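You operate a simulated robot arm through the tools that you are given. There is no shell and no other tool. Be economical: measure what you need, move in short steps, check, and stop when the job is done.

You run a simulated robot arm. Do the job below in one go: nothing can be reset, and whatever is moved stays where it is left.

Task
Put the brown carton labelled "soup pouches" from the bare end of the steel table in the white tray there and the brown carton labelled "pasta pots" on the top of the wire rack. Open the clear door. Any order will do. Set down upright: brown carton.

The check looks at the end state, three seconds after you hand in, the way a careful person would. Anything else that was tipped, shoved, dropped, spilled or broken makes it a failure.

Robot
A 7-joint arm with a fingered hand on a trunk, on a base that drives. Base frame: it is fixed to the floor where the robot stands at the start and does not move with it; the origin is under the middle of the robot, x ahead of it, y to its left, z up; the surface under the hand at the start is at about z = 760. Units: mm, rad, N and s.
With the tool pointing down near the work surface it reaches from about 340 to 720 mm from the robot's upright axis, wherever it stands. Its first joint turns from -1.204 to 3.002 rad. Places, roughly: clear door [-900, 6800, 700]; top of the wire rack [700, 3300, 700]. Payload 3.4 kg.
The TCP is the grasp point between the finger pads, 25 mm short of the fingertips. In the tool frame z runs along the fingers and y along their closing line. The gripper opens to 88 mm. The gripper's body begins 29 mm behind the TCP. The gripper is a hand of 4 fingers: y runs from the thumb to the fingers, the wrist lies at [-13, -97, -162] in the tool frame, and closing takes about 1.5 s.
Orientation is that of the tool frame in the base frame, as a unit quaternion [x, y, z, w]. With the fingers straight down and the wrist toward the robot, the tool's x, y and z point along [0, 1, 0], [1, 0, 0] and [0, 0, -1] of the base frame.

Tools
- The arm moves only by the tool step_arm. Its argument "motion" is a list of rows, each a list of 7 numbers: the shift along the tool's x, y, z in m, then the turn, a rotation vector about the tool's x, y, z in rad, then the gripper command, from -1 (fully open) to 1 (shut), values between in proportion. In form: [[dx, dy, dz, rx, ry, rz, fingers], ...]. A call has 1 to 10 rows; each row is the pose to reach, as a shift and turn from the pose commanded when the call began, along the tool's axes at that moment. A row lasts 0.2 s, in which the tool goes at most 50 mm and 0.15 rad; a call with a longer step from one row to the next is refused whole, and so is a gripper value outside its range. Where a pose cannot be reached the arm comes as near as it can. A force on the tool above 40 N (or 10 N above the force at the start of the call, whichever is more), or a blocked arm, ends the call early, and 0.2 s more pass. Each finger travels about 108 mm/s and halts on what it meets, pressing with about 26 N; the grip force reading is that of the motor and also rises with nothing between the fingers. The clock runs only during rows and for 0.2 s after the last one: add rows that repeat a pose to give the fingers time. It gives the time, the measured TCP pose, the force on the tool (base axes), the opening and the grip force at its end, in the units of the frame above (readings bear some noise), with the torque about the TCP (base axes, N m) and any sound that the robot's microphone picked up.
- Cameras (640 x 400 px; columns grow to the right, rows downward): "scene" is now at [122.8, -37.3, 1354.5]; the picture's right is [-0.47, -0.88, 0.00], its down [-0.62, 0.33, -0.71] and it looks along [0.62, -0.33, -0.71] (base axes); focal length 270 px, centre (320, 200). "wrist" rides on the gripper at [64, -83, -98] in the tool frame; the picture's right is [-0.62, 0.37, -0.69], its down [-0.71, -0.63, 0.30] and it looks along [-0.32, 0.68, 0.65] (tool axes); focal length 265 px, centre (320, 200). There is no depth. A picture from a camera that has moved, and an enlarged one, comes with that camera's place and axes in the base frame and with its lens.
- snapshot(camera): a new picture of that camera. No time passes.
- raise_lower(by): slides the trunk up (or, below 0, down) by that many mm; the arm and the scene camera ride with it, the base frame stays. It gives what a move gives, with no picture.
- drive_base(legs): drives the robot by 1 to 6 legs, each [ahead, left, turn to the left] in mm, mm and rad, along the robot's own axes; the way and the turn of a leg run together, so that a leg with both is an arc; at most 1500 mm and 3.142 rad a leg. The arm and the cameras ride along, it lands a little off, and it stops where it bumps. It gives what a move gives.
- grasp_type(shape): the hand has 4 fingers and takes this shape, open, in about a second: jaw (thumb against the fingers, like two jaws); tri (thumb and two fingers); tip (a fingertip pinch); poke (one finger out to press); point (the index stretched); flat (the hand flat); cup (the hand cupped); fist (a fist). The gripper value then closes the fingers along that shape, each until it touches; the sizes above hold for jaw. It gives what a move gives, with no picture.
- head_to(pan, tilt): turns the head with the scene camera to pan (to the left, within 1.501 rad either way) and tilt (down, from -0.506 to 1.204), counted from straight ahead of the robot. It gives what a move gives.
- close_up(camera, box): a new picture of the part [left, top, right, bottom] of that camera's present view, enlarged. No time passes.
- job_done(): hands the job in; it is judged then, once.

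Work in short steps. Places have to be worked out from the pictures, the camera data and where the tool is seen: move nearer, look again, correct. Check each grasp and each placing, and mend what went wrong. You have 165 turns and 120 pictures in all, those below and enlarged ones among them. Open the gripper and draw the arm clear of the work before you hand the job in, unless the task says otherwise; then end with one line.

The tools are called after ">>>" by a JSON object that holds its "name" and its "arguments". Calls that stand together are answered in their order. step_arm: Moves the arm, as the interface text tells. Its arguments: {"type":"object","properties":{"motion":{"type":"array"}},"required":["motion"]} The other tools are called the same way: raise_lower (by) slides the trunk up or down; grasp_type (shape) gives the hand a shape; drive_base (legs) drives the base; head_to (pan, tilt) turns the head that bears the scene camera; snapshot (camera) takes a picture; close_up (camera, box) takes an enlarged picture of a part of a camera's view; job_done () hands the job in.

At the start:

```text
time: 0.0
position: [539.9, -90.1, 1141.6]
tcp_rot: [0.707, 0.707, 0.0, -0.001]
wrist_force: [0.8, -0.2, -0.2]
wrist_torque: [-0.01, -0.01, 0.03]
finger_gap: 87.3
gripper_force: 0.1
shape: jaw
trunk travel left (down, up): [-675.0, 165.0]
robot x, y, heading: [0.5, 0.6, 0.001]
head pan, tilt: [-0.494, 0.785]
```

scene: 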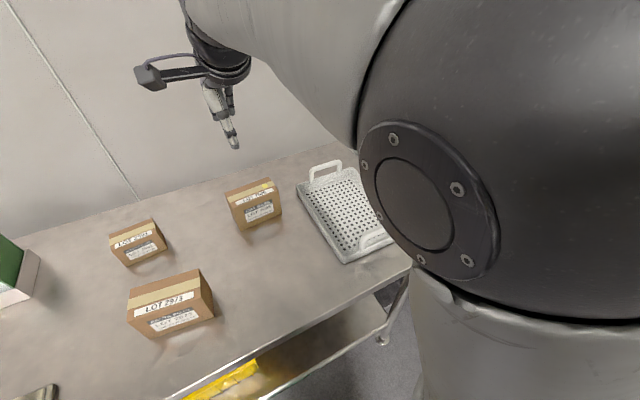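
wrist: 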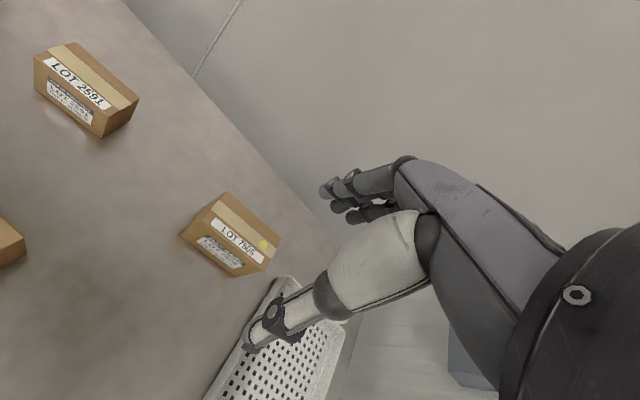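

The scene shows three brown cartons and a white perforated tray. I enlarge the cartons to read their labels.

>>> {"name": "close_up", "arguments": {"camera": "scene", "box": [90, 160, 290, 350]}}

>>> {"name": "close_up", "arguments": {"camera": "wrist", "box": [170, 180, 290, 280]}}

>>> {"name": "close_up", "arguments": {"camera": "scene", "box": [120, 260, 220, 340]}}

```text
2.11 times, centred on (190, 255) of scene
camera zoom: at [122.8, -37.3, 1354.5], right [-0.47, -0.88, 0.0], down [-0.62, 0.33, -0.71], along [0.62, -0.33, -0.71], focal length 568 px, centre (594, 84)
```

zoom: 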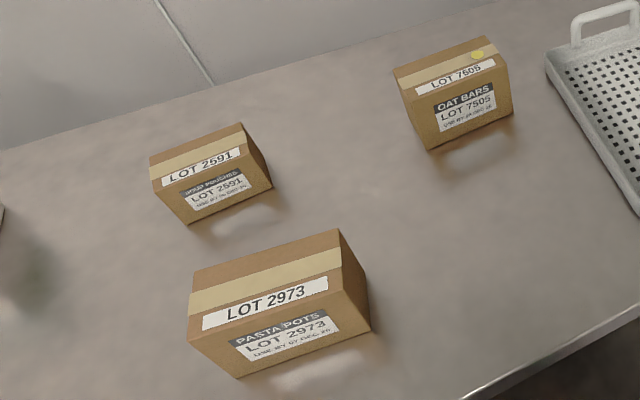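

```text
4.00 times, centred on (230, 230) of wrist
camera zoom: at [456.9, -25.3, 1240.0], right [0.37, -0.62, 0.69], down [-0.63, -0.71, -0.3], along [0.68, -0.32, -0.65], focal length 1062 px, centre (680, 80)
```

zoom: 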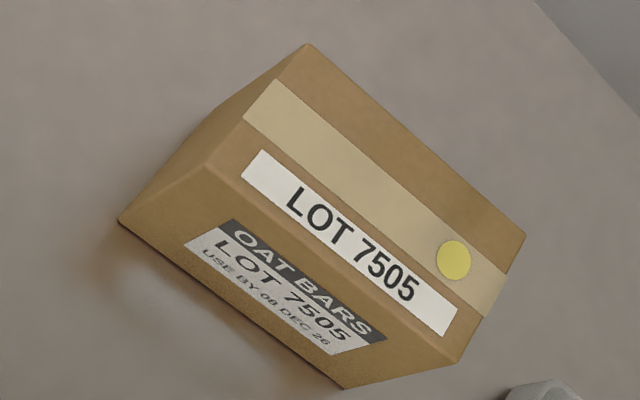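

```text
5.00 times, centred on (170, 300) of scene
camera zoom: at [122.8, -37.3, 1354.5], right [-0.47, -0.88, 0.0], down [-0.62, 0.33, -0.71], along [0.62, -0.33, -0.71], focal length 1349 px, centre (1070, -300)
```

zoom: 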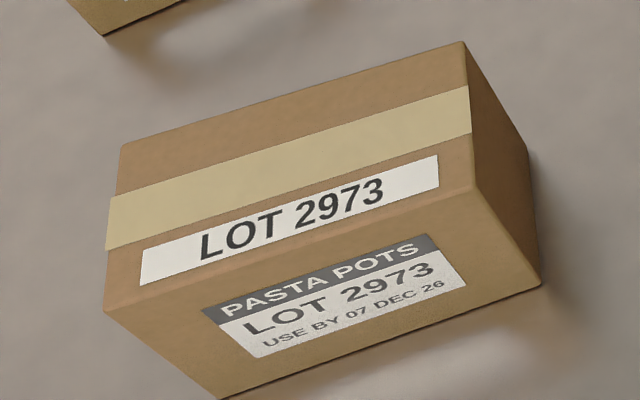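

Target cartons: "soup pouches" (LOT 2591) at about (698,172), roughly 93x55x73 mm. "Pasta pots" (LOT 2973) is at about (480,112), roughly 125x70x97 mm. I look around with the head before acting.

>>> {"name": "head_to", "arguments": {"pan": 0.5, "tilt": 0.6}}

>>> {"name": "snapshot", "arguments": {"camera": "scene"}}

>>> {"name": "head_to", "arguments": {"pan": 1.5, "tilt": 0.3}}

>>> {"name": "snapshot", "arguments": {"camera": "scene"}}

>>> {"name": "head_to", "arguments": {"pan": -0.9, "tilt": 0.9}}

>>> {"name": "snapshot", "arguments": {"camera": "scene"}}

```text
time: 1.3
position: [542.4, -90.6, 1139.2]
tcp_rot: [0.707, 0.707, -0.003, -0.003]
wrist_force: [1.0, 0.4, 0.2]
wrist_torque: [-0.01, 0.02, 0.03]
finger_gap: 87.5
gripper_force: 0.2
shape: jaw
trunk travel left (down, up): [-675.0, 165.0]
robot x, y, heading: [0.5, 0.0, -0.003]
head pan, tilt: [0.499, 0.6]
```

```text
114 pictures are left
camera scene: at [138.0, 4.0, 1365.8], right [0.03, -1.0, 0.0], down [-0.61, -0.02, -0.8], along [0.8, 0.02, -0.61], focal length 270 px, centre (320, 200)
```

scene: 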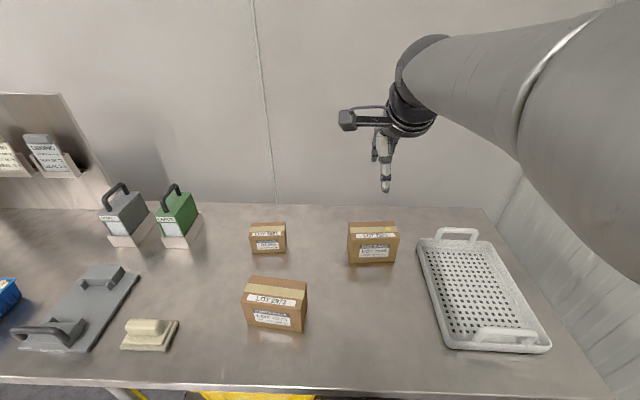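

```text
time: 2.5
position: [540.8, -90.7, 1143.3]
tcp_rot: [0.707, 0.707, 0.001, -0.001]
wrist_force: [-0.2, 0.7, 0.5]
wrist_torque: [-0.02, 0.01, 0.02]
finger_gap: 87.6
gripper_force: 0.1
shape: jaw
trunk travel left (down, up): [-675.0, 165.0]
robot x, y, heading: [2.7, 0.9, -0.002]
head pan, tilt: [1.499, 0.3]
```

```text
113 pictures are left
camera scene: at [57.7, 94.6, 1397.7], right [1.0, -0.07, 0.0], down [-0.02, -0.3, -0.96], along [0.07, 0.95, -0.3], focal length 270 px, centre (320, 200)
```

scene: 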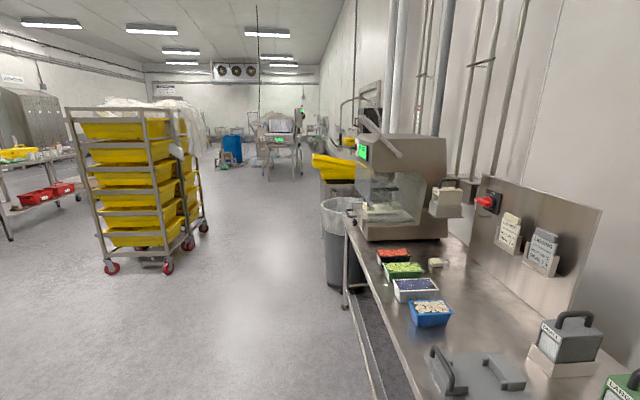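

```text
time: 4.7
position: [540.1, -89.4, 1143.6]
tcp_rot: [0.707, 0.708, 0.0, 0.001]
wrist_force: [0.0, -0.2, -0.2]
wrist_torque: [-0.01, -0.01, -0.01]
finger_gap: 87.8
gripper_force: 0.0
shape: jaw
trunk travel left (down, up): [-675.0, 165.0]
robot x, y, heading: [-1.5, -1.7, 0.006]
head pan, tilt: [-0.901, 0.901]
```

```text
112 pictures are left
camera scene: at [132.8, 38.8, 1375.2], right [0.42, -0.91, 0.0], down [-0.47, -0.22, -0.86], along [0.78, 0.36, -0.52], focal length 270 px, centre (320, 200)
```

scene: 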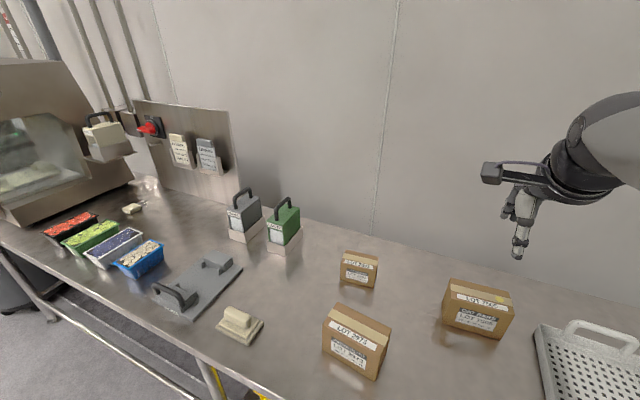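

The survey shows the whole table: the tray is at the bare right end. I drive left so the soup carton is in comfortable reach, and point the head at it.

>>> {"name": "drive_base", "arguments": {"legs": [[0, 150, 0]]}}

>>> {"name": "head_to", "arguments": {"pan": 0.0, "tilt": 0.8}}

>>> {"name": "step_arm", "arguments": {"motion": [[0, 0, 0, 0, 0, 0, -1], [0, 0, 0, 0, 0, 0, -1], [0, 0, 0, 0, 0, 0, -1], [0, 0, 0, 0, 0, 0, -1], [0, 0, 0, 0, 0, 0, -1]]}}

>>> {"name": "snapshot", "arguments": {"camera": "scene"}}

>>> {"name": "snapshot", "arguments": {"camera": "wrist"}}

```text
time: 6.1
position: [540.3, 62.2, 1142.6]
tcp_rot: [0.707, 0.707, 0.001, 0.001]
wrist_force: [0.2, -0.1, 0.4]
wrist_torque: [-0.04, -0.01, 0.01]
finger_gap: 87.7
gripper_force: 0.1
shape: jaw
trunk travel left (down, up): [-675.0, 165.0]
robot x, y, heading: [-1.4, 152.8, -0.007]
head pan, tilt: [-0.901, 0.901]
```

```text
time: 7.3
position: [541.1, 60.8, 1143.3]
tcp_rot: [0.707, 0.707, 0.001, 0.001]
wrist_force: [-0.4, -0.3, 0.2]
wrist_torque: [0.0, -0.06, -0.03]
finger_gap: 87.5
gripper_force: 0.1
shape: jaw
trunk travel left (down, up): [-675.0, 165.0]
robot x, y, heading: [-3.2, 155.3, -0.003]
head pan, tilt: [0.0, 0.799]
```

```text
time: 8.5
position: [539.8, 61.5, 1142.9]
tcp_rot: [0.707, 0.707, 0.001, 0.0]
wrist_force: [0.5, -0.2, 0.4]
wrist_torque: [0.01, 0.01, -0.02]
finger_gap: 87.9
gripper_force: 0.0
shape: jaw
trunk travel left (down, up): [-675.0, 165.0]
robot x, y, heading: [-1.1, 148.6, 0.0]
head pan, tilt: [0.0, 0.799]
```

```text
111 pictures are left
camera scene: at [133.6, 188.7, 1375.8], right [0.4, -0.92, 0.0], down [-0.47, -0.21, -0.86], along [0.79, 0.34, -0.51], focal length 270 px, centre (320, 200)
```

scene: 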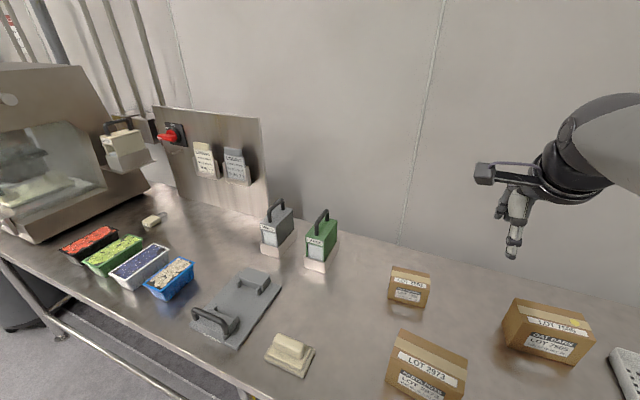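

```text
110 pictures are left
camera wrist: at [456.6, 125.9, 1240.8], right [0.37, -0.62, 0.69], down [-0.63, -0.71, -0.31], along [0.69, -0.32, -0.65], focal length 265 px, centre (320, 200)
```

wrist: 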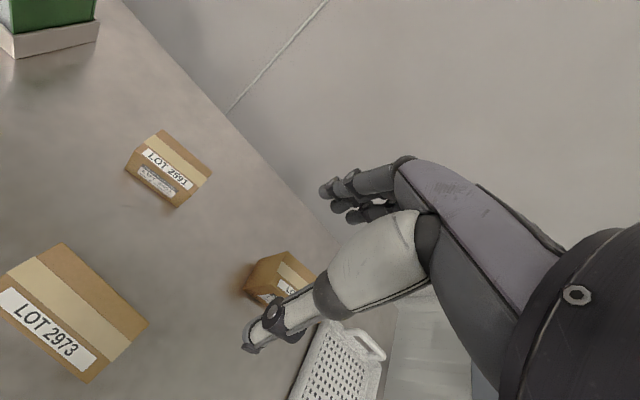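

The camera axes say the head looks about 0.41 left and 0.53 down, not the reported 0 / 0.8. I command it again and see.

>>> {"name": "head_to", "arguments": {"pan": 0.0, "tilt": 0.8}}

>>> {"name": "snapshot", "arguments": {"camera": "scene"}}

```text
time: 9.1
position: [540.9, 60.0, 1142.5]
tcp_rot: [0.707, 0.707, 0.001, 0.0]
wrist_force: [0.3, 0.9, -0.4]
wrist_torque: [-0.04, -0.05, 0.02]
finger_gap: 87.7
gripper_force: 0.1
shape: jaw
trunk travel left (down, up): [-675.0, 165.0]
robot x, y, heading: [-1.0, 150.1, 0.003]
head pan, tilt: [0.0, 0.799]
```

```text
109 pictures are left
camera scene: at [133.7, 188.6, 1375.9], right [0.4, -0.92, 0.0], down [-0.47, -0.2, -0.86], along [0.79, 0.34, -0.51], focal length 270 px, centre (320, 200)
```

scene: 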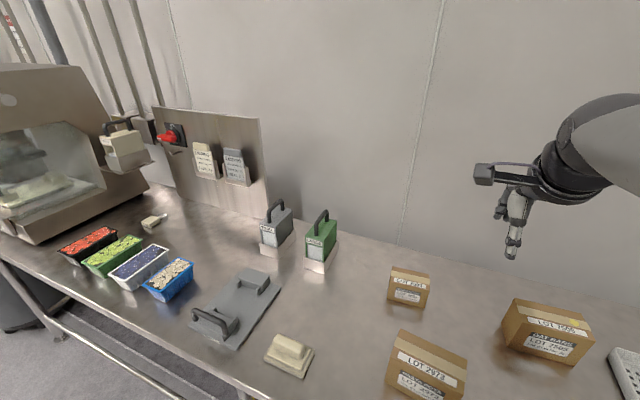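

The head reading is off from the real view, but each picture brings its true axes, so I use those. I now move the hand above the soup carton.

>>> {"name": "step_arm", "arguments": {"motion": [[0.02, 0.03, 0.02, 0, 0, 0, -1], [0.04, 0.06, 0.04, 0, 0, -0.05, -1], [0.06, 0.09, 0.06, 0, 0, -0.1, -1], [0.085, 0.12, 0.09, 0, 0, -0.13, -1], [0.112, 0.15, 0.12, 0, 0, -0.13, -1], [0.112, 0.158, 0.16, 0, 0, -0.13, -1], [0.112, 0.158, 0.19, 0, 0, -0.13, -1], [0.112, 0.158, 0.19, 0, 0, -0.13, -1]]}}

>>> {"name": "snapshot", "arguments": {"camera": "wrist"}}

>>> {"name": "snapshot", "arguments": {"camera": "scene"}}

```text
refused: row 5 steps farther than a row can; nothing moved
```

```text
108 pictures are left
camera wrist: at [456.6, 125.7, 1240.8], right [0.37, -0.62, 0.69], down [-0.63, -0.71, -0.31], along [0.69, -0.32, -0.65], focal length 265 px, centre (320, 200)
```

wrist: 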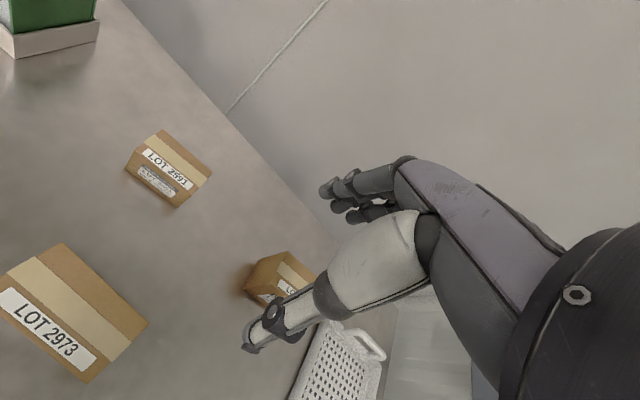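

```text
107 pictures are left
camera scene: at [133.7, 188.6, 1375.9], right [0.4, -0.92, 0.0], down [-0.47, -0.2, -0.86], along [0.79, 0.34, -0.51], focal length 270 px, centre (320, 200)
```

scene: 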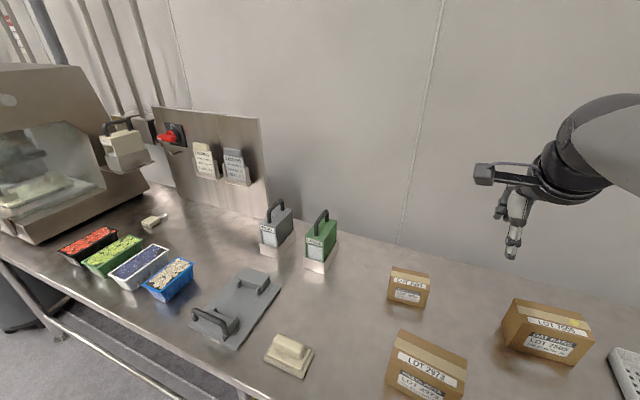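

One row was 50.5 mm long; I smooth the steps.

>>> {"name": "step_arm", "arguments": {"motion": [[0.02, 0.026, 0.02, 0, 0, 0, -1], [0.04, 0.052, 0.04, 0, 0, -0.05, -1], [0.06, 0.078, 0.06, 0, 0, -0.1, -1], [0.08, 0.104, 0.08, 0, 0, -0.13, -1], [0.1, 0.13, 0.1, 0, 0, -0.13, -1], [0.112, 0.158, 0.125, 0, 0, -0.13, -1], [0.112, 0.158, 0.16, 0, 0, -0.13, -1], [0.112, 0.158, 0.19, 0, 0, -0.13, -1], [0.112, 0.158, 0.19, 0, 0, -0.13, -1]]}}

>>> {"name": "snapshot", "arguments": {"camera": "wrist"}}

>>> {"name": "snapshot", "arguments": {"camera": "scene"}}

```text
time: 11.1
position: [698.6, 173.8, 953.3]
tcp_rot: [0.659, 0.752, 0.001, 0.0]
wrist_force: [-1.1, 0.7, 0.6]
wrist_torque: [-0.02, -0.01, -0.01]
finger_gap: 87.4
gripper_force: 0.0
shape: jaw
trunk travel left (down, up): [-675.0, 165.0]
robot x, y, heading: [-2.1, 150.9, -0.002]
head pan, tilt: [0.0, 0.799]
```

```text
106 pictures are left
camera wrist: at [606.9, 227.5, 1050.7], right [0.45, -0.57, 0.69], down [-0.53, -0.79, -0.31], along [0.72, -0.23, -0.65], focal length 265 px, centre (320, 200)
```

wrist: 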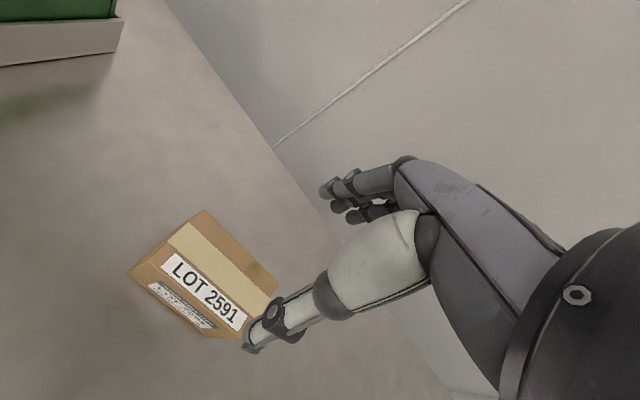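

```text
105 pictures are left
camera scene: at [131.1, 152.5, 1353.4], right [0.0, -1.0, 0.0], down [-0.72, 0.0, -0.7], along [0.7, 0.0, -0.72], focal length 270 px, centre (320, 200)
```

scene: 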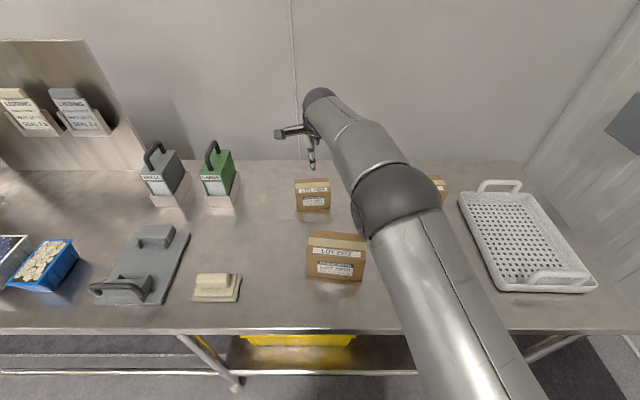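

The hand is over the carton at (698,174), matching the estimate from both views. I descend in two steps, checking in between.

>>> {"name": "step_arm", "arguments": {"motion": [[0, 0, 0.03, 0, 0, 0, -1], [0, 0, 0.06, 0, 0, 0, -1], [0, 0, 0.075, 0, 0, 0, -1], [0, 0, 0.075, 0, 0, 0, -1]]}}

>>> {"name": "snapshot", "arguments": {"camera": "wrist"}}

>>> {"name": "close_up", "arguments": {"camera": "scene", "box": [260, 120, 380, 220]}}

```text
time: 12.1
position: [699.3, 173.2, 877.4]
tcp_rot: [0.659, 0.752, 0.001, 0.0]
wrist_force: [0.7, -0.2, -0.9]
wrist_torque: [-0.01, 0.0, 0.01]
finger_gap: 88.0
gripper_force: 0.0
shape: jaw
trunk travel left (down, up): [-675.0, 165.0]
robot x, y, heading: [-2.1, 153.8, -0.002]
head pan, tilt: [0.0, 0.799]
```

```text
104 pictures are left
camera wrist: at [607.8, 226.8, 975.4], right [0.44, -0.57, 0.69], down [-0.53, -0.79, -0.31], along [0.72, -0.23, -0.65], focal length 265 px, centre (320, 200)
```

wrist: 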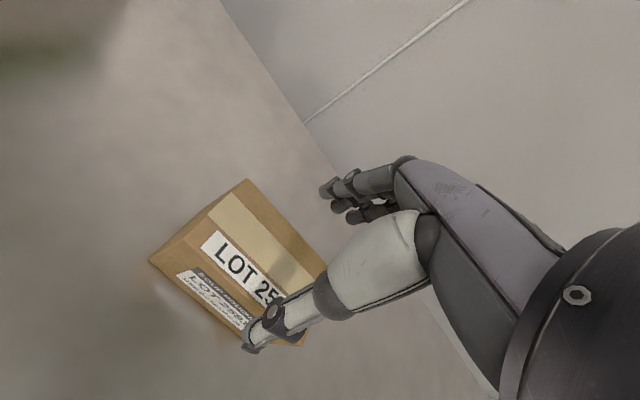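

```text
4.00 times, centred on (320, 170) of scene
camera zoom: at [131.8, 152.5, 1353.4], right [0.0, -1.0, 0.0], down [-0.72, 0.0, -0.7], along [0.7, 0.0, -0.72], focal length 1079 px, centre (320, 320)
```

zoom: 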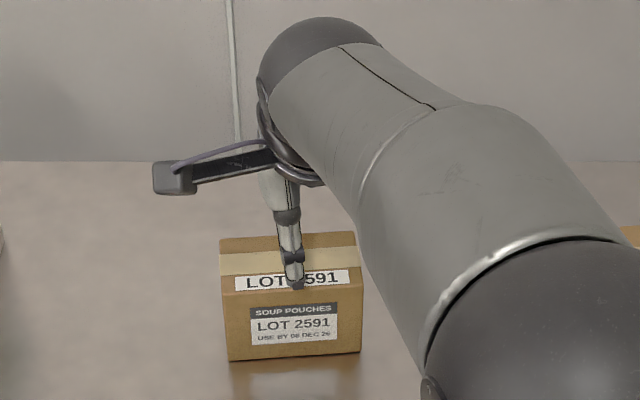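

The thumb tip is at about x 650, in front of the carton's front face at 669, so it is clear. I descend to z≈812 and close.

>>> {"name": "step_arm", "arguments": {"motion": [[0, 0, 0.03, 0, 0, 0, -1], [0, 0, 0.05, 0, 0, 0, -1], [0, 0, 0.065, 0, 0, 0, -1], [0, 0, 0.065, 0, 0, 0, -1]]}}

>>> {"name": "close_up", "arguments": {"camera": "scene", "box": [260, 120, 380, 220]}}

```text
time: 13.1
position: [699.9, 174.0, 812.8]
tcp_rot: [0.659, 0.752, 0.001, 0.001]
wrist_force: [1.1, 0.5, 1.7]
wrist_torque: [0.04, -0.03, 0.02]
finger_gap: 87.6
gripper_force: 0.1
shape: jaw
trunk travel left (down, up): [-675.0, 165.0]
robot x, y, heading: [-0.4, 152.4, -0.002]
head pan, tilt: [0.0, 0.799]
```

```text
4.00 times, centred on (320, 170) of scene
camera zoom: at [131.8, 152.5, 1353.4], right [0.0, -1.0, 0.0], down [-0.72, 0.0, -0.7], along [0.7, 0.0, -0.72], focal length 1079 px, centre (320, 320)
```

zoom: 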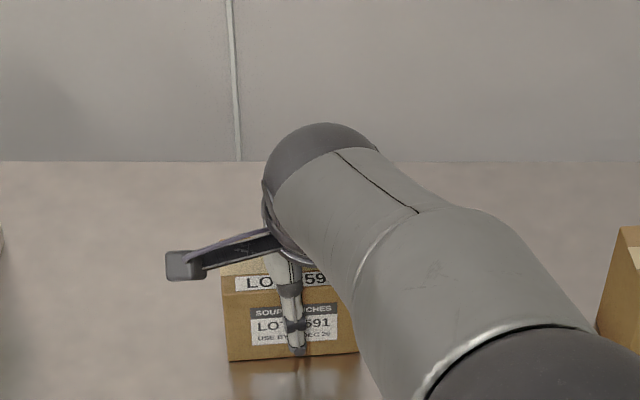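

The hand straddles the carton with no contact. I close and hold.

>>> {"name": "step_arm", "arguments": {"motion": [[0, 0, 0, 0, 0, 0, -0.5], [0, 0, 0, 0, 0, 0, 0], [0, 0, 0, 0, 0, 0, 0.5], [0, 0, 0, 0, 0, 0, 1], [0, 0, 0, 0, 0, 0, 1], [0, 0, 0, 0, 0, 0, 1], [0, 0, 0, 0, 0, 0, 1], [0, 0, 0, 0, 0, 0, 1]]}}

>>> {"name": "step_arm", "arguments": {"motion": [[0, 0, -0.02, 0, 0, 0, 1], [0, 0, -0.04, 0, 0, 0, 1], [0, 0, -0.07, 0, 0, 0, 1], [0, 0, -0.11, 0, 0, 0, 1], [0, 0, -0.13, 0, 0, 0, 1], [0, 0, -0.13, 0, 0, 0, 1]]}}

>>> {"name": "snapshot", "arguments": {"camera": "scene"}}

>>> {"name": "snapshot", "arguments": {"camera": "wrist"}}

```text
time: 14.9
position: [698.7, 172.9, 810.7]
tcp_rot: [0.659, 0.752, 0.0, 0.001]
wrist_force: [-0.3, 0.4, -0.2]
wrist_torque: [-0.01, 0.01, 0.0]
finger_gap: 53.8
gripper_force: 26.1
shape: jaw
trunk travel left (down, up): [-675.0, 165.0]
robot x, y, heading: [1.3, 155.9, -0.0]
head pan, tilt: [0.0, 0.799]
```

```text
time: 16.3
position: [698.5, 172.8, 943.4]
tcp_rot: [0.66, 0.751, 0.0, 0.0]
wrist_force: [-0.2, -0.7, -1.0]
wrist_torque: [0.01, 0.0, 0.0]
finger_gap: 54.0
gripper_force: 25.7
shape: jaw
trunk travel left (down, up): [-675.0, 165.0]
robot x, y, heading: [1.3, 152.5, -0.001]
head pan, tilt: [0.0, 0.799]
```

```text
101 pictures are left
camera scene: at [132.4, 152.5, 1353.3], right [0.0, -1.0, 0.0], down [-0.72, 0.0, -0.7], along [0.7, 0.0, -0.72], focal length 270 px, centre (320, 200)
```

scene: 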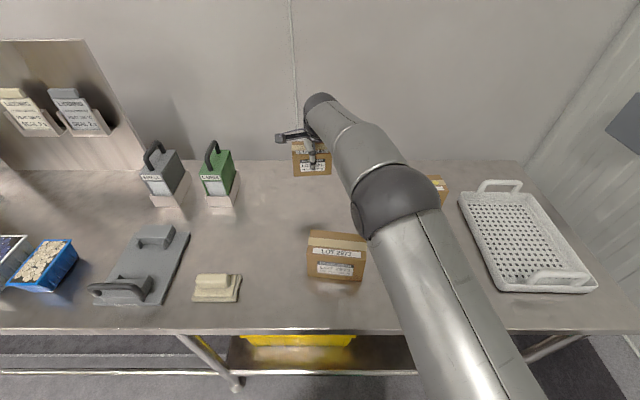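

```text
100 pictures are left
camera wrist: at [607.9, 226.2, 1040.7], right [0.45, -0.57, 0.69], down [-0.53, -0.79, -0.31], along [0.72, -0.23, -0.65], focal length 265 px, centre (320, 200)
```

wrist: 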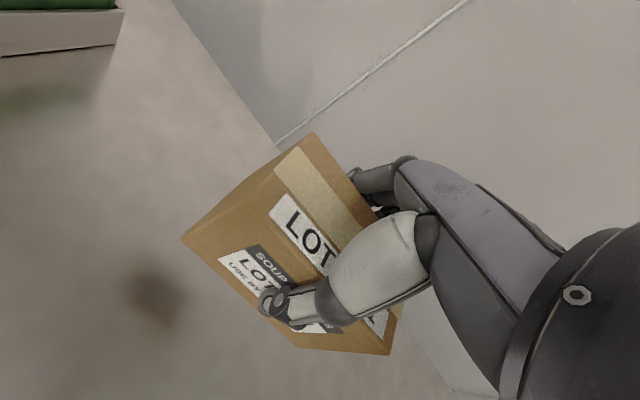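

Carton is held (gap 54, lifted level). The tray spans about x 397–700, y −235…−450; I raise a bit more and drive right to bring it in reach.

>>> {"name": "step_arm", "arguments": {"motion": [[0, 0, -0.03, 0, 0, 0, 1], [0, 0, -0.06, 0, 0, 0, 1], [0, 0, -0.08, 0, 0, 0, 1]]}}

>>> {"name": "drive_base", "arguments": {"legs": [[0, -300, 0]]}}

>>> {"name": "snapshot", "arguments": {"camera": "scene"}}

```text
time: 17.1
position: [699.5, 172.5, 1022.6]
tcp_rot: [0.659, 0.752, 0.0, 0.0]
wrist_force: [0.1, -0.2, -2.4]
wrist_torque: [0.03, -0.01, -0.03]
finger_gap: 53.8
gripper_force: 25.9
shape: jaw
trunk travel left (down, up): [-675.0, 165.0]
robot x, y, heading: [1.0, 151.0, 0.001]
head pan, tilt: [0.0, 0.799]
```

```text
time: 19.2
position: [698.6, -129.4, 1022.7]
tcp_rot: [0.66, 0.751, 0.0, 0.0]
wrist_force: [-0.7, 0.2, -1.7]
wrist_torque: [-0.01, -0.03, -0.02]
finger_gap: 53.8
gripper_force: 25.4
shape: jaw
trunk travel left (down, up): [-675.0, 165.0]
robot x, y, heading: [1.8, -148.0, -0.004]
head pan, tilt: [0.0, 0.799]
```

```text
99 pictures are left
camera scene: at [131.7, -148.5, 1353.3], right [0.0, -1.0, 0.0], down [-0.72, 0.0, -0.7], along [0.7, 0.0, -0.72], focal length 270 px, centre (320, 200)
```

scene: 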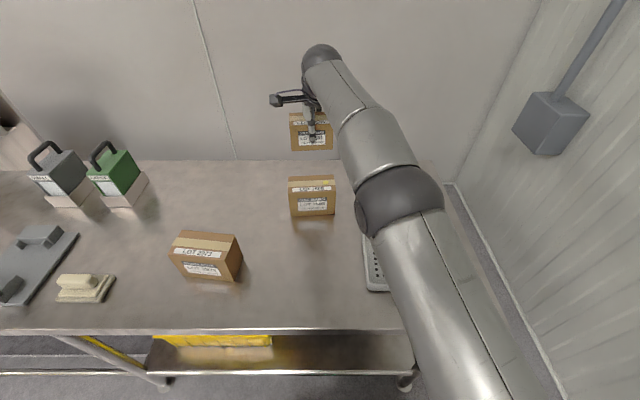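

I bring the carton over the tray centre (555,−345), turning it square to the tray.

>>> {"name": "step_arm", "arguments": {"motion": [[-0.0325, -0.0283, 0, 0, 0, 0.02, 1], [-0.065, -0.0566, 0, 0, 0, 0.04, 1], [-0.0975, -0.085, 0, 0, 0, 0.06, 1], [-0.13, -0.1133, 0, 0, 0, 0.09, 1], [-0.1625, -0.1416, 0, 0, 0, 0.12, 1], [-0.195, -0.17, 0, 0, 0, 0.128, 1], [-0.195, -0.17, 0.03, 0, 0, 0.128, 1], [-0.195, -0.17, 0.06, 0, 0, 0.128, 1], [-0.195, -0.17, 0.09, 0, 0, 0.128, 1], [-0.195, -0.17, 0.09, 0, 0, 0.128, 1]]}}

>>> {"name": "snapshot", "arguments": {"camera": "scene"}}

>>> {"name": "snapshot", "arguments": {"camera": "wrist"}}

```text
time: 21.4
position: [553.7, -343.2, 932.7]
tcp_rot: [0.707, 0.707, 0.001, 0.001]
wrist_force: [-0.9, 0.2, -1.3]
wrist_torque: [-0.02, 0.01, -0.03]
finger_gap: 53.7
gripper_force: 26.2
shape: jaw
trunk travel left (down, up): [-675.0, 165.0]
robot x, y, heading: [4.0, -148.5, -0.004]
head pan, tilt: [0.0, 0.799]
```

```text
98 pictures are left
camera scene: at [130.9, -148.0, 1353.4], right [0.0, -1.0, 0.0], down [-0.72, 0.0, -0.7], along [0.7, 0.0, -0.72], focal length 270 px, centre (320, 200)
```

scene: 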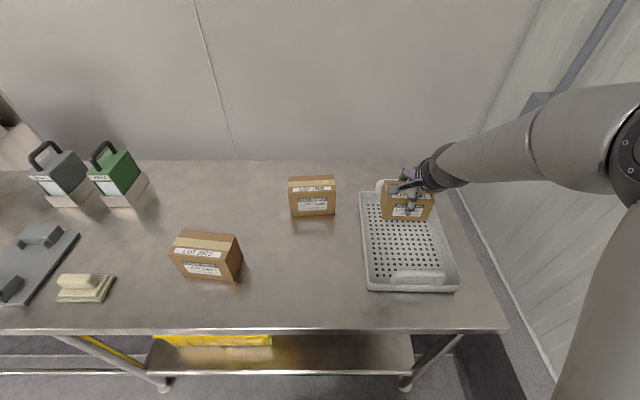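

```text
97 pictures are left
camera wrist: at [470.1, -278.6, 1030.4], right [0.37, -0.62, 0.69], down [-0.63, -0.71, -0.31], along [0.68, -0.32, -0.65], focal length 265 px, centre (320, 200)
```

wrist: 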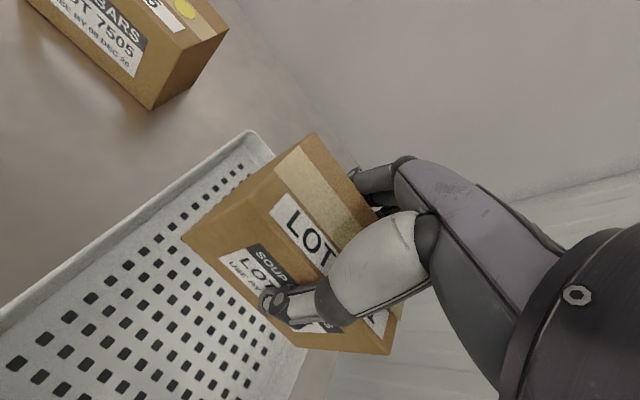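

The tray is centred around (556,−360); the carton lies well within it. I shift 12 mm right and lower most of the way.

>>> {"name": "step_arm", "arguments": {"motion": [[-0.012, 0, 0.03, 0, 0, 0, 1], [-0.012, 0, 0.06, 0, 0, 0, 1], [-0.012, 0, 0.085, 0, 0, 0, 1], [-0.012, 0, 0.1, 0, 0, 0, 1], [-0.012, 0, 0.1, 0, 0, 0, 1]]}}

>>> {"name": "close_up", "arguments": {"camera": "scene", "box": [340, 160, 480, 300]}}

>>> {"name": "snapshot", "arguments": {"camera": "wrist"}}

```text
time: 22.6
position: [554.6, -355.3, 833.3]
tcp_rot: [0.707, 0.707, -0.001, 0.0]
wrist_force: [-0.7, 0.7, -2.4]
wrist_torque: [0.0, -0.03, -0.01]
finger_gap: 53.5
gripper_force: 26.3
shape: jaw
trunk travel left (down, up): [-675.0, 165.0]
robot x, y, heading: [-0.0, -144.4, -0.008]
head pan, tilt: [0.0, 0.799]
```

```text
2.86 times, centred on (410, 230) of scene
camera zoom: at [131.4, -148.0, 1353.3], right [0.0, -1.0, 0.0], down [-0.72, 0.0, -0.7], along [0.7, 0.0, -0.72], focal length 771 px, centre (63, 114)
```

zoom: 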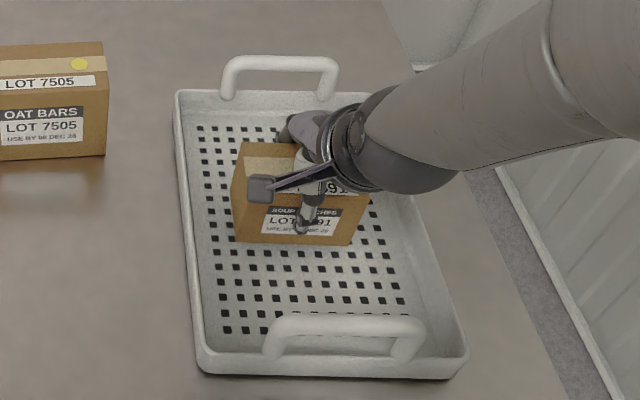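

```text
95 pictures are left
camera wrist: at [471.1, -290.6, 930.3], right [0.37, -0.62, 0.69], down [-0.63, -0.71, -0.31], along [0.68, -0.32, -0.65], focal length 265 px, centre (320, 200)
```

wrist: 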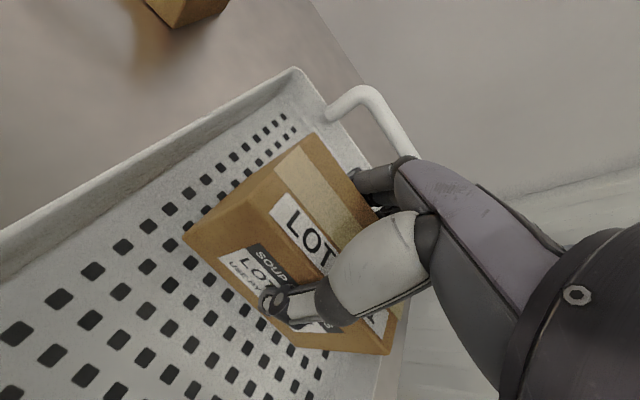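

The carton is well inside the tray. I lower slowly and watch the force.

>>> {"name": "step_arm", "arguments": {"motion": [[0, 0, 0.004, 0, 0, 0, 1], [0, 0, 0.008, 0, 0, 0, 1], [0, 0, 0.01, 0, 0, 0, 1], [0, 0, 0.012, 0, 0, 0, 1], [0, 0, 0.013, 0, 0, 0, 1]]}}

```text
time: 23.8
position: [554.5, -355.8, 819.0]
tcp_rot: [0.707, 0.707, 0.001, -0.001]
wrist_force: [0.0, 0.6, -3.1]
wrist_torque: [-0.02, 0.04, 0.01]
finger_gap: 53.4
gripper_force: 25.8
shape: jaw
trunk travel left (down, up): [-675.0, 165.0]
robot x, y, heading: [-1.0, -150.2, -0.006]
head pan, tilt: [0.0, 0.799]
```

No contact yet; I continue in 1 mm rows.

>>> {"name": "step_arm", "arguments": {"motion": [[0, 0, 0.001, 0, 0, 0, 1], [0, 0, 0.002, 0, 0, 0, 1], [0, 0, 0.003, 0, 0, 0, 1], [0, 0, 0.004, 0, 0, 0, 1]]}}

>>> {"name": "step_arm", "arguments": {"motion": [[0, 0, 0.001, 0, 0, 0, 1], [0, 0, 0.002, 0, 0, 0, 1]]}}

```text
time: 24.8
position: [555.4, -356.1, 816.0]
tcp_rot: [0.707, 0.707, 0.002, 0.001]
wrist_force: [0.4, -0.5, 4.6]
wrist_torque: [-0.06, 0.06, 0.01]
finger_gap: 53.5
gripper_force: 26.1
shape: jaw
trunk travel left (down, up): [-675.0, 165.0]
robot x, y, heading: [-1.0, -147.8, -0.007]
head pan, tilt: [0.0, 0.799]
```

```text
time: 25.4
position: [555.4, -355.3, 816.0]
tcp_rot: [0.707, 0.707, 0.002, 0.003]
wrist_force: [3.0, -1.0, 15.2]
wrist_torque: [-0.06, 0.06, 0.01]
finger_gap: 53.1
gripper_force: 26.1
shape: jaw
trunk travel left (down, up): [-675.0, 165.0]
robot x, y, heading: [2.6, -147.6, -0.008]
head pan, tilt: [0.0, 0.799]
```

The carton stands on the tray floor (15 N up). I back off the push, open slowly, and rise.

>>> {"name": "step_arm", "arguments": {"motion": [[0, 0, -0.001, 0, 0, 0, 1], [0, 0, -0.001, 0, 0, 0, 0.5], [0, 0, -0.001, 0, 0, 0, 0], [0, 0, -0.001, 0, 0, 0, -0.5], [0, 0, -0.001, 0, 0, 0, -1], [0, 0, -0.001, 0, 0, 0, -1], [0, 0, -0.001, 0, 0, 0, -1]]}}

>>> {"name": "step_arm", "arguments": {"motion": [[0, 0, -0.02, 0, 0, 0, -1], [0, 0, -0.05, 0, 0, 0, -1], [0, 0, -0.09, 0, 0, 0, -1], [0, 0, -0.13, 0, 0, 0, -1], [0, 0, -0.17, 0, 0, 0, -1], [0, 0, -0.2, 0, 0, 0, -1]]}}

>>> {"name": "close_up", "arguments": {"camera": "scene", "box": [340, 160, 480, 300]}}

```text
time: 27.0
position: [554.9, -356.1, 813.7]
tcp_rot: [0.707, 0.707, 0.0, 0.0]
wrist_force: [2.6, 0.3, 4.7]
wrist_torque: [0.06, -0.07, 0.02]
finger_gap: 87.8
gripper_force: 0.0
shape: jaw
trunk travel left (down, up): [-675.0, 165.0]
robot x, y, heading: [-2.9, -149.2, -0.002]
head pan, tilt: [0.0, 0.799]
```

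```text
time: 28.4
position: [556.5, -355.3, 1016.0]
tcp_rot: [0.707, 0.707, 0.001, 0.0]
wrist_force: [-0.8, 0.3, -0.1]
wrist_torque: [-0.04, 0.04, 0.0]
finger_gap: 88.2
gripper_force: 0.0
shape: jaw
trunk travel left (down, up): [-675.0, 165.0]
robot x, y, heading: [0.8, -148.6, -0.002]
head pan, tilt: [0.0, 0.799]
```

```text
2.86 times, centred on (410, 230) of scene
camera zoom: at [130.7, -147.7, 1353.4], right [0.0, -1.0, 0.0], down [-0.72, 0.0, -0.7], along [0.7, 0.0, -0.72], focal length 771 px, centre (63, 114)
```

zoom: 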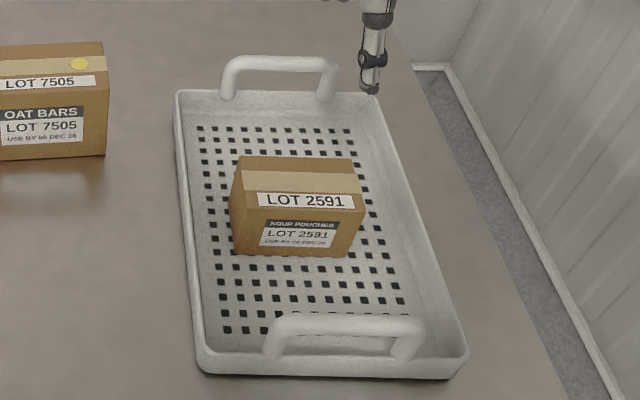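

The soup carton stands upright in the tray. Now I drive left in front of the pasta carton.

>>> {"name": "drive_base", "arguments": {"legs": [[0, 270, 0]]}}

>>> {"name": "close_up", "arguments": {"camera": "scene", "box": [220, 200, 380, 320]}}

```text
time: 30.3
position: [555.5, -80.3, 1015.7]
tcp_rot: [0.706, 0.708, 0.0, 0.001]
wrist_force: [-0.4, -0.1, 0.7]
wrist_torque: [-0.01, 0.01, 0.01]
finger_gap: 88.0
gripper_force: 0.1
shape: jaw
trunk travel left (down, up): [-675.0, 165.0]
robot x, y, heading: [0.5, 124.2, 0.0]
head pan, tilt: [0.0, 0.799]
```

```text
3.33 times, centred on (300, 260) of scene
camera zoom: at [131.7, 126.5, 1353.4], right [0.0, -1.0, 0.0], down [-0.72, 0.0, -0.7], along [0.7, 0.0, -0.72], focal length 899 px, centre (387, 0)
```

zoom: 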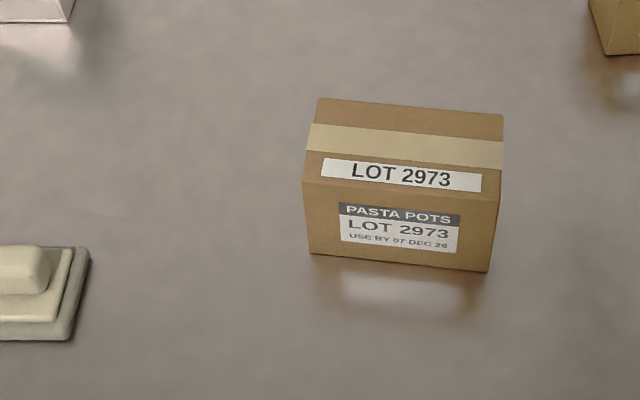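

Pasta carton: centre (480.5,114.4), yaw −0.115, depth 68 mm, top at z≈854. I move over it.

>>> {"name": "step_arm", "arguments": {"motion": [[0.039, -0.015, 0, 0, 0, 0.02, -1], [0.078, -0.03, 0, 0, 0, 0.04, -1], [0.117, -0.045, 0, 0, 0, 0.06, -1], [0.156, -0.06, 0, 0, 0, 0.09, -1], [0.195, -0.075, 0, 0, 0, 0.115, -1], [0.195, -0.075, 0.04, 0, 0, 0.115, -1], [0.195, -0.075, 0.08, 0, 0, 0.115, -1], [0.195, -0.075, 0.1, 0, 0, 0.115, -1], [0.195, -0.075, 0.1, 0, 0, 0.115, -1]]}}

>>> {"name": "snapshot", "arguments": {"camera": "wrist"}}

>>> {"name": "close_up", "arguments": {"camera": "scene", "box": [220, 160, 380, 280]}}

```text
time: 32.3
position: [483.4, 115.0, 923.6]
tcp_rot: [0.747, 0.664, 0.014, -0.007]
wrist_force: [0.8, -0.2, 0.4]
wrist_torque: [0.0, -0.02, -0.01]
finger_gap: 87.7
gripper_force: 0.0
shape: jaw
trunk travel left (down, up): [-675.0, 165.0]
robot x, y, heading: [0.1, 126.1, -0.001]
head pan, tilt: [0.0, 0.799]
```

```text
92 pictures are left
camera wrist: at [406.4, 186.0, 1023.4], right [0.28, -0.68, 0.68], down [-0.71, -0.62, -0.33], along [0.65, -0.38, -0.66], focal length 265 px, centre (320, 200)
```

wrist: 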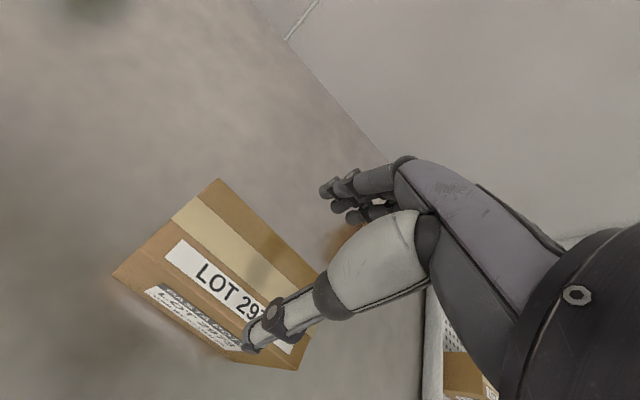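

```text
3.33 times, centred on (300, 220) of scene
camera zoom: at [131.5, 126.1, 1353.4], right [0.0, -1.0, 0.0], down [-0.72, 0.0, -0.7], along [0.7, 0.0, -0.72], focal length 899 px, centre (387, 133)
```

zoom: 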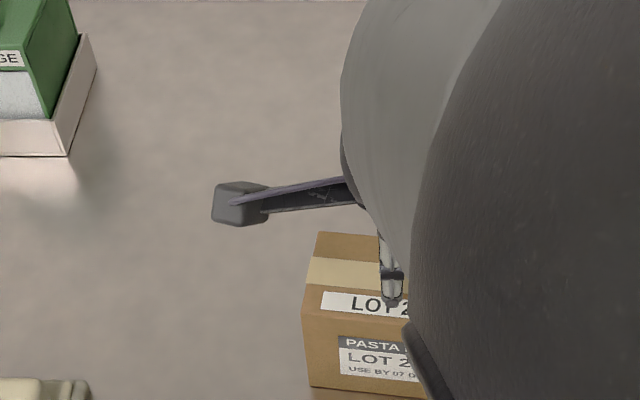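

The arm is slightly cramped here (small tilt residual). I back the base off 100 mm and re-centre the hand.

>>> {"name": "drive_base", "arguments": {"legs": [[-100, 0, 0]]}}

>>> {"name": "step_arm", "arguments": {"motion": [[0, 0, 0, 0, 0, 0, -1], [0, 0, 0, 0, 0, 0, -1]]}}

```text
time: 33.4
position: [380.9, 112.6, 920.7]
tcp_rot: [0.749, 0.663, 0.012, -0.008]
wrist_force: [0.9, -0.7, -0.3]
wrist_torque: [-0.02, 0.03, -0.02]
finger_gap: 87.7
gripper_force: 0.1
shape: jaw
trunk travel left (down, up): [-675.0, 165.0]
robot x, y, heading: [-104.0, 125.8, 0.001]
head pan, tilt: [0.0, 0.799]
```

```text
time: 34.0
position: [382.6, 113.3, 921.6]
tcp_rot: [0.75, 0.662, 0.015, -0.012]
wrist_force: [0.5, 0.7, -0.1]
wrist_torque: [0.0, -0.01, 0.03]
finger_gap: 88.1
gripper_force: 0.0
shape: jaw
trunk travel left (down, up): [-675.0, 165.0]
robot x, y, heading: [-102.6, 126.4, 0.003]
head pan, tilt: [0.0, 0.799]
```

>>> {"name": "step_arm", "arguments": {"motion": [[0.004, 0.033, 0, 0, 0, 0, -1], [0.008, 0.066, 0, 0, 0, 0, -1], [0.012, 0.098, 0, 0, 0, 0, -1], [0.012, 0.098, 0, 0, 0, 0, -1], [0.012, 0.098, 0, 0, 0, 0, -1]]}}

>>> {"name": "snapshot", "arguments": {"camera": "wrist"}}

>>> {"name": "close_up", "arguments": {"camera": "scene", "box": [220, 140, 380, 260]}}

```text
time: 35.2
position: [481.4, 112.7, 921.6]
tcp_rot: [0.748, 0.663, 0.011, -0.009]
wrist_force: [-0.3, -0.5, 1.1]
wrist_torque: [0.02, 0.03, 0.0]
finger_gap: 87.9
gripper_force: 0.1
shape: jaw
trunk travel left (down, up): [-675.0, 165.0]
robot x, y, heading: [-102.3, 125.5, -0.004]
head pan, tilt: [0.0, 0.799]
```

```text
90 pictures are left
camera wrist: at [406.2, 184.7, 1020.8], right [0.29, -0.68, 0.67], down [-0.71, -0.62, -0.33], along [0.64, -0.39, -0.66], focal length 265 px, centre (320, 200)
```

wrist: 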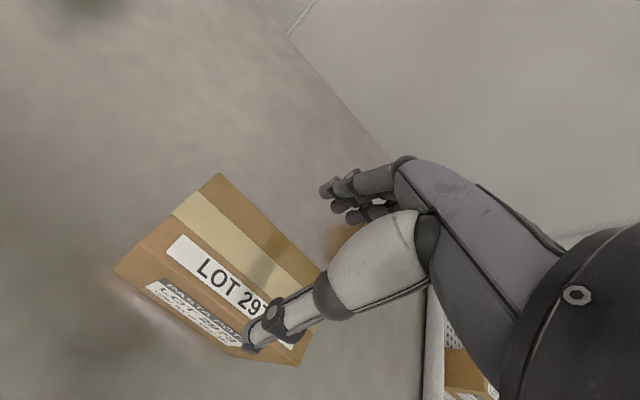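

```text
3.33 times, centred on (300, 200) of scene
camera zoom: at [31.5, 126.0, 1353.3], right [0.0, -1.0, 0.0], down [-0.72, 0.0, -0.7], along [0.7, 0.0, -0.72], focal length 899 px, centre (387, 200)
```

zoom: 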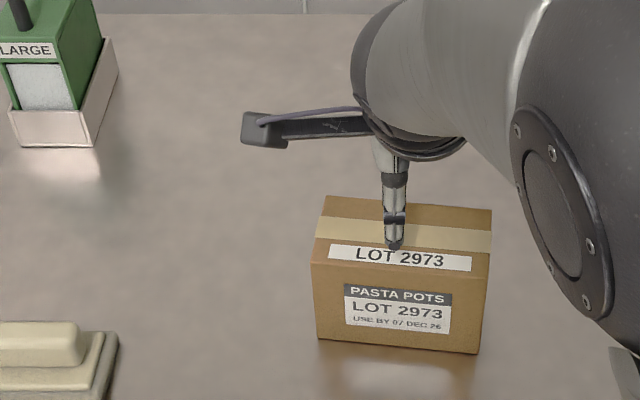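

The tool is tilted by 0.028 rad; I correct that, nudge to centre, and descend part way.

>>> {"name": "step_arm", "arguments": {"motion": [[0.002, -0.001, 0, 0, -0.028, 0, -1], [0.002, -0.001, 0.02, 0, -0.028, 0, -1], [0.002, -0.001, 0.035, 0, -0.028, 0, -1], [0.002, -0.001, 0.035, 0, -0.028, 0, -1]]}}

>>> {"name": "close_up", "arguments": {"camera": "scene", "box": [260, 180, 360, 255]}}

>>> {"name": "close_up", "arguments": {"camera": "wrist", "box": [100, 140, 420, 380]}}

```text
time: 36.2
position: [486.5, 102.3, 896.4]
tcp_rot: [0.763, 0.646, 0.021, -0.021]
wrist_force: [-0.1, -0.2, 0.2]
wrist_torque: [-0.03, -0.03, 0.02]
finger_gap: 87.7
gripper_force: 0.1
shape: jaw
trunk travel left (down, up): [-675.0, 165.0]
robot x, y, heading: [-101.6, 122.7, -0.0]
head pan, tilt: [0.0, 0.799]
```

```text
5.33 times, centred on (310, 218) of scene
camera zoom: at [30.9, 125.9, 1353.4], right [0.0, -1.0, 0.0], down [-0.72, 0.0, -0.7], along [0.7, 0.0, -0.72], focal length 1439 px, centre (373, 107)
```

zoom: 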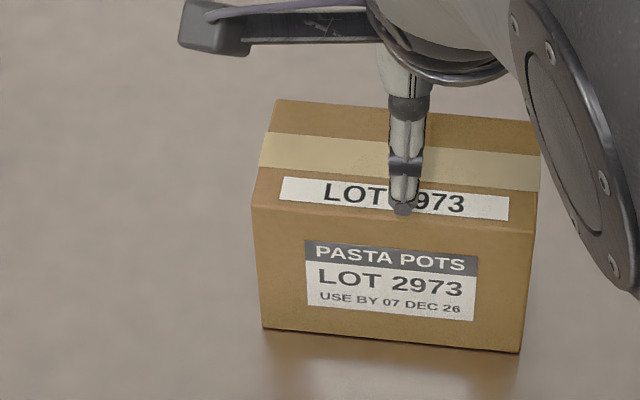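

```text
1.67 times, centred on (260, 260) of wrist
camera zoom: at [414.4, 174.3, 997.6], right [0.26, -0.71, 0.65], down [-0.74, -0.58, -0.34], along [0.62, -0.39, -0.67], focal length 442 px, centre (420, 100)
```

zoom: 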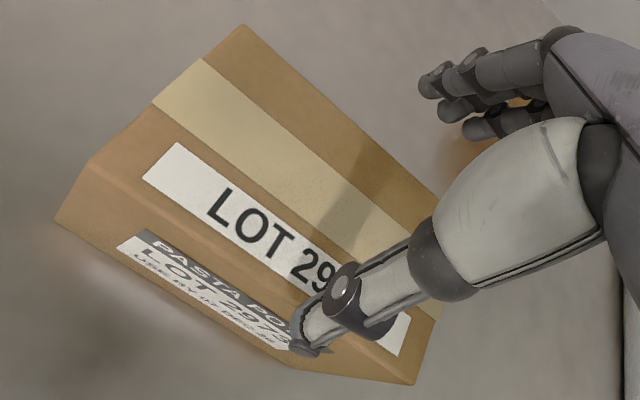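

The arm is at a joint limit with this yaw at this azimuth. I raise, drive the base 200 mm left so the carton lies more to its right, then re-approach.

>>> {"name": "step_arm", "arguments": {"motion": [[0, 0, -0.03, 0, 0, 0, -1], [0, 0, -0.07, 0, 0, 0, -1], [0, 0, -0.1, 0, 0, 0, -1], [0, 0, -0.1, 0, 0, 0, -1]]}}

>>> {"name": "drive_base", "arguments": {"legs": [[0, 200, 0]]}}

>>> {"name": "step_arm", "arguments": {"motion": [[0, 0, 0, 0, 0, 0, -1], [0, 0, 0, 0, 0, 0, -1]]}}

```text
time: 37.2
position: [479.8, 117.5, 986.1]
tcp_rot: [0.749, 0.663, 0.002, 0.0]
wrist_force: [0.3, 1.5, -0.7]
wrist_torque: [-0.02, -0.01, -0.06]
finger_gap: 87.7
gripper_force: 0.0
shape: jaw
trunk travel left (down, up): [-675.0, 165.0]
robot x, y, heading: [-102.4, 125.6, 0.004]
head pan, tilt: [0.0, 0.799]
```

```text
time: 38.8
position: [480.9, 314.4, 986.2]
tcp_rot: [0.749, 0.663, 0.001, 0.0]
wrist_force: [0.0, -1.1, 0.8]
wrist_torque: [-0.01, -0.04, -0.02]
finger_gap: 87.9
gripper_force: 0.1
shape: jaw
trunk travel left (down, up): [-675.0, 165.0]
robot x, y, heading: [-100.9, 319.6, -0.006]
head pan, tilt: [0.0, 0.799]
```

```text
time: 39.4
position: [481.4, 314.1, 986.4]
tcp_rot: [0.749, 0.662, 0.002, 0.0]
wrist_force: [0.3, -0.2, -0.4]
wrist_torque: [0.03, -0.02, 0.0]
finger_gap: 88.0
gripper_force: 0.0
shape: jaw
trunk travel left (down, up): [-675.0, 165.0]
robot x, y, heading: [-100.6, 322.0, 0.003]
head pan, tilt: [0.0, 0.799]
```

>>> {"name": "step_arm", "arguments": {"motion": [[-0.04, 0.005, 0, 0, 0, 0, -1], [-0.08, 0.01, 0, 0, 0, 0, -1], [-0.12, 0.014, 0, 0, 0, 0, -1], [-0.16, 0.019, 0, 0, 0, 0, -1], [-0.1987, 0.0236, 0, 0, 0, 0, -1], [-0.1987, 0.0236, 0.03, 0, 0, 0, -1], [-0.1987, 0.0236, 0.06, 0, 0, 0, -1], [-0.1987, 0.0236, 0.09, 0, 0, 0, -1], [-0.1987, 0.0236, 0.09, 0, 0, 0, -1]]}}

>>> {"name": "close_up", "arguments": {"camera": "scene", "box": [320, 170, 460, 275]}}

>>> {"name": "close_up", "arguments": {"camera": "wrist", "box": [100, 140, 420, 380]}}

```text
time: 41.4
position: [479.3, 113.5, 895.3]
tcp_rot: [0.749, 0.663, 0.002, -0.001]
wrist_force: [0.6, 0.0, 0.0]
wrist_torque: [0.0, -0.02, 0.01]
finger_gap: 87.7
gripper_force: 0.2
shape: jaw
trunk travel left (down, up): [-675.0, 165.0]
robot x, y, heading: [-100.5, 323.4, -0.001]
head pan, tilt: [0.0, 0.799]
```

```text
3.81 times, centred on (390, 222) of scene
camera zoom: at [30.3, 323.1, 1353.4], right [0.0, -1.0, 0.0], down [-0.72, 0.0, -0.7], along [0.7, 0.0, -0.72], focal length 1028 px, centre (53, 114)
```

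zoom: 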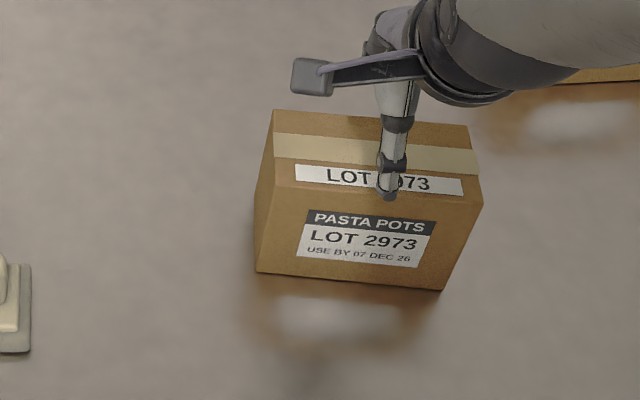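

```text
1.67 times, centred on (260, 260) of wrist
camera zoom: at [405.0, 188.3, 993.6], right [0.29, -0.66, 0.69], down [-0.71, -0.63, -0.31], along [0.64, -0.4, -0.65], focal length 442 px, centre (420, 100)
```

zoom: 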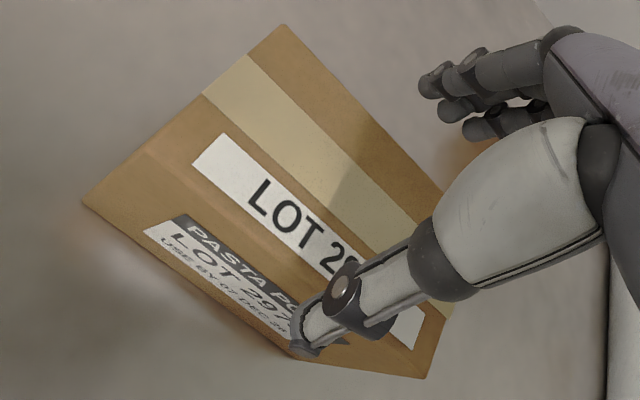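

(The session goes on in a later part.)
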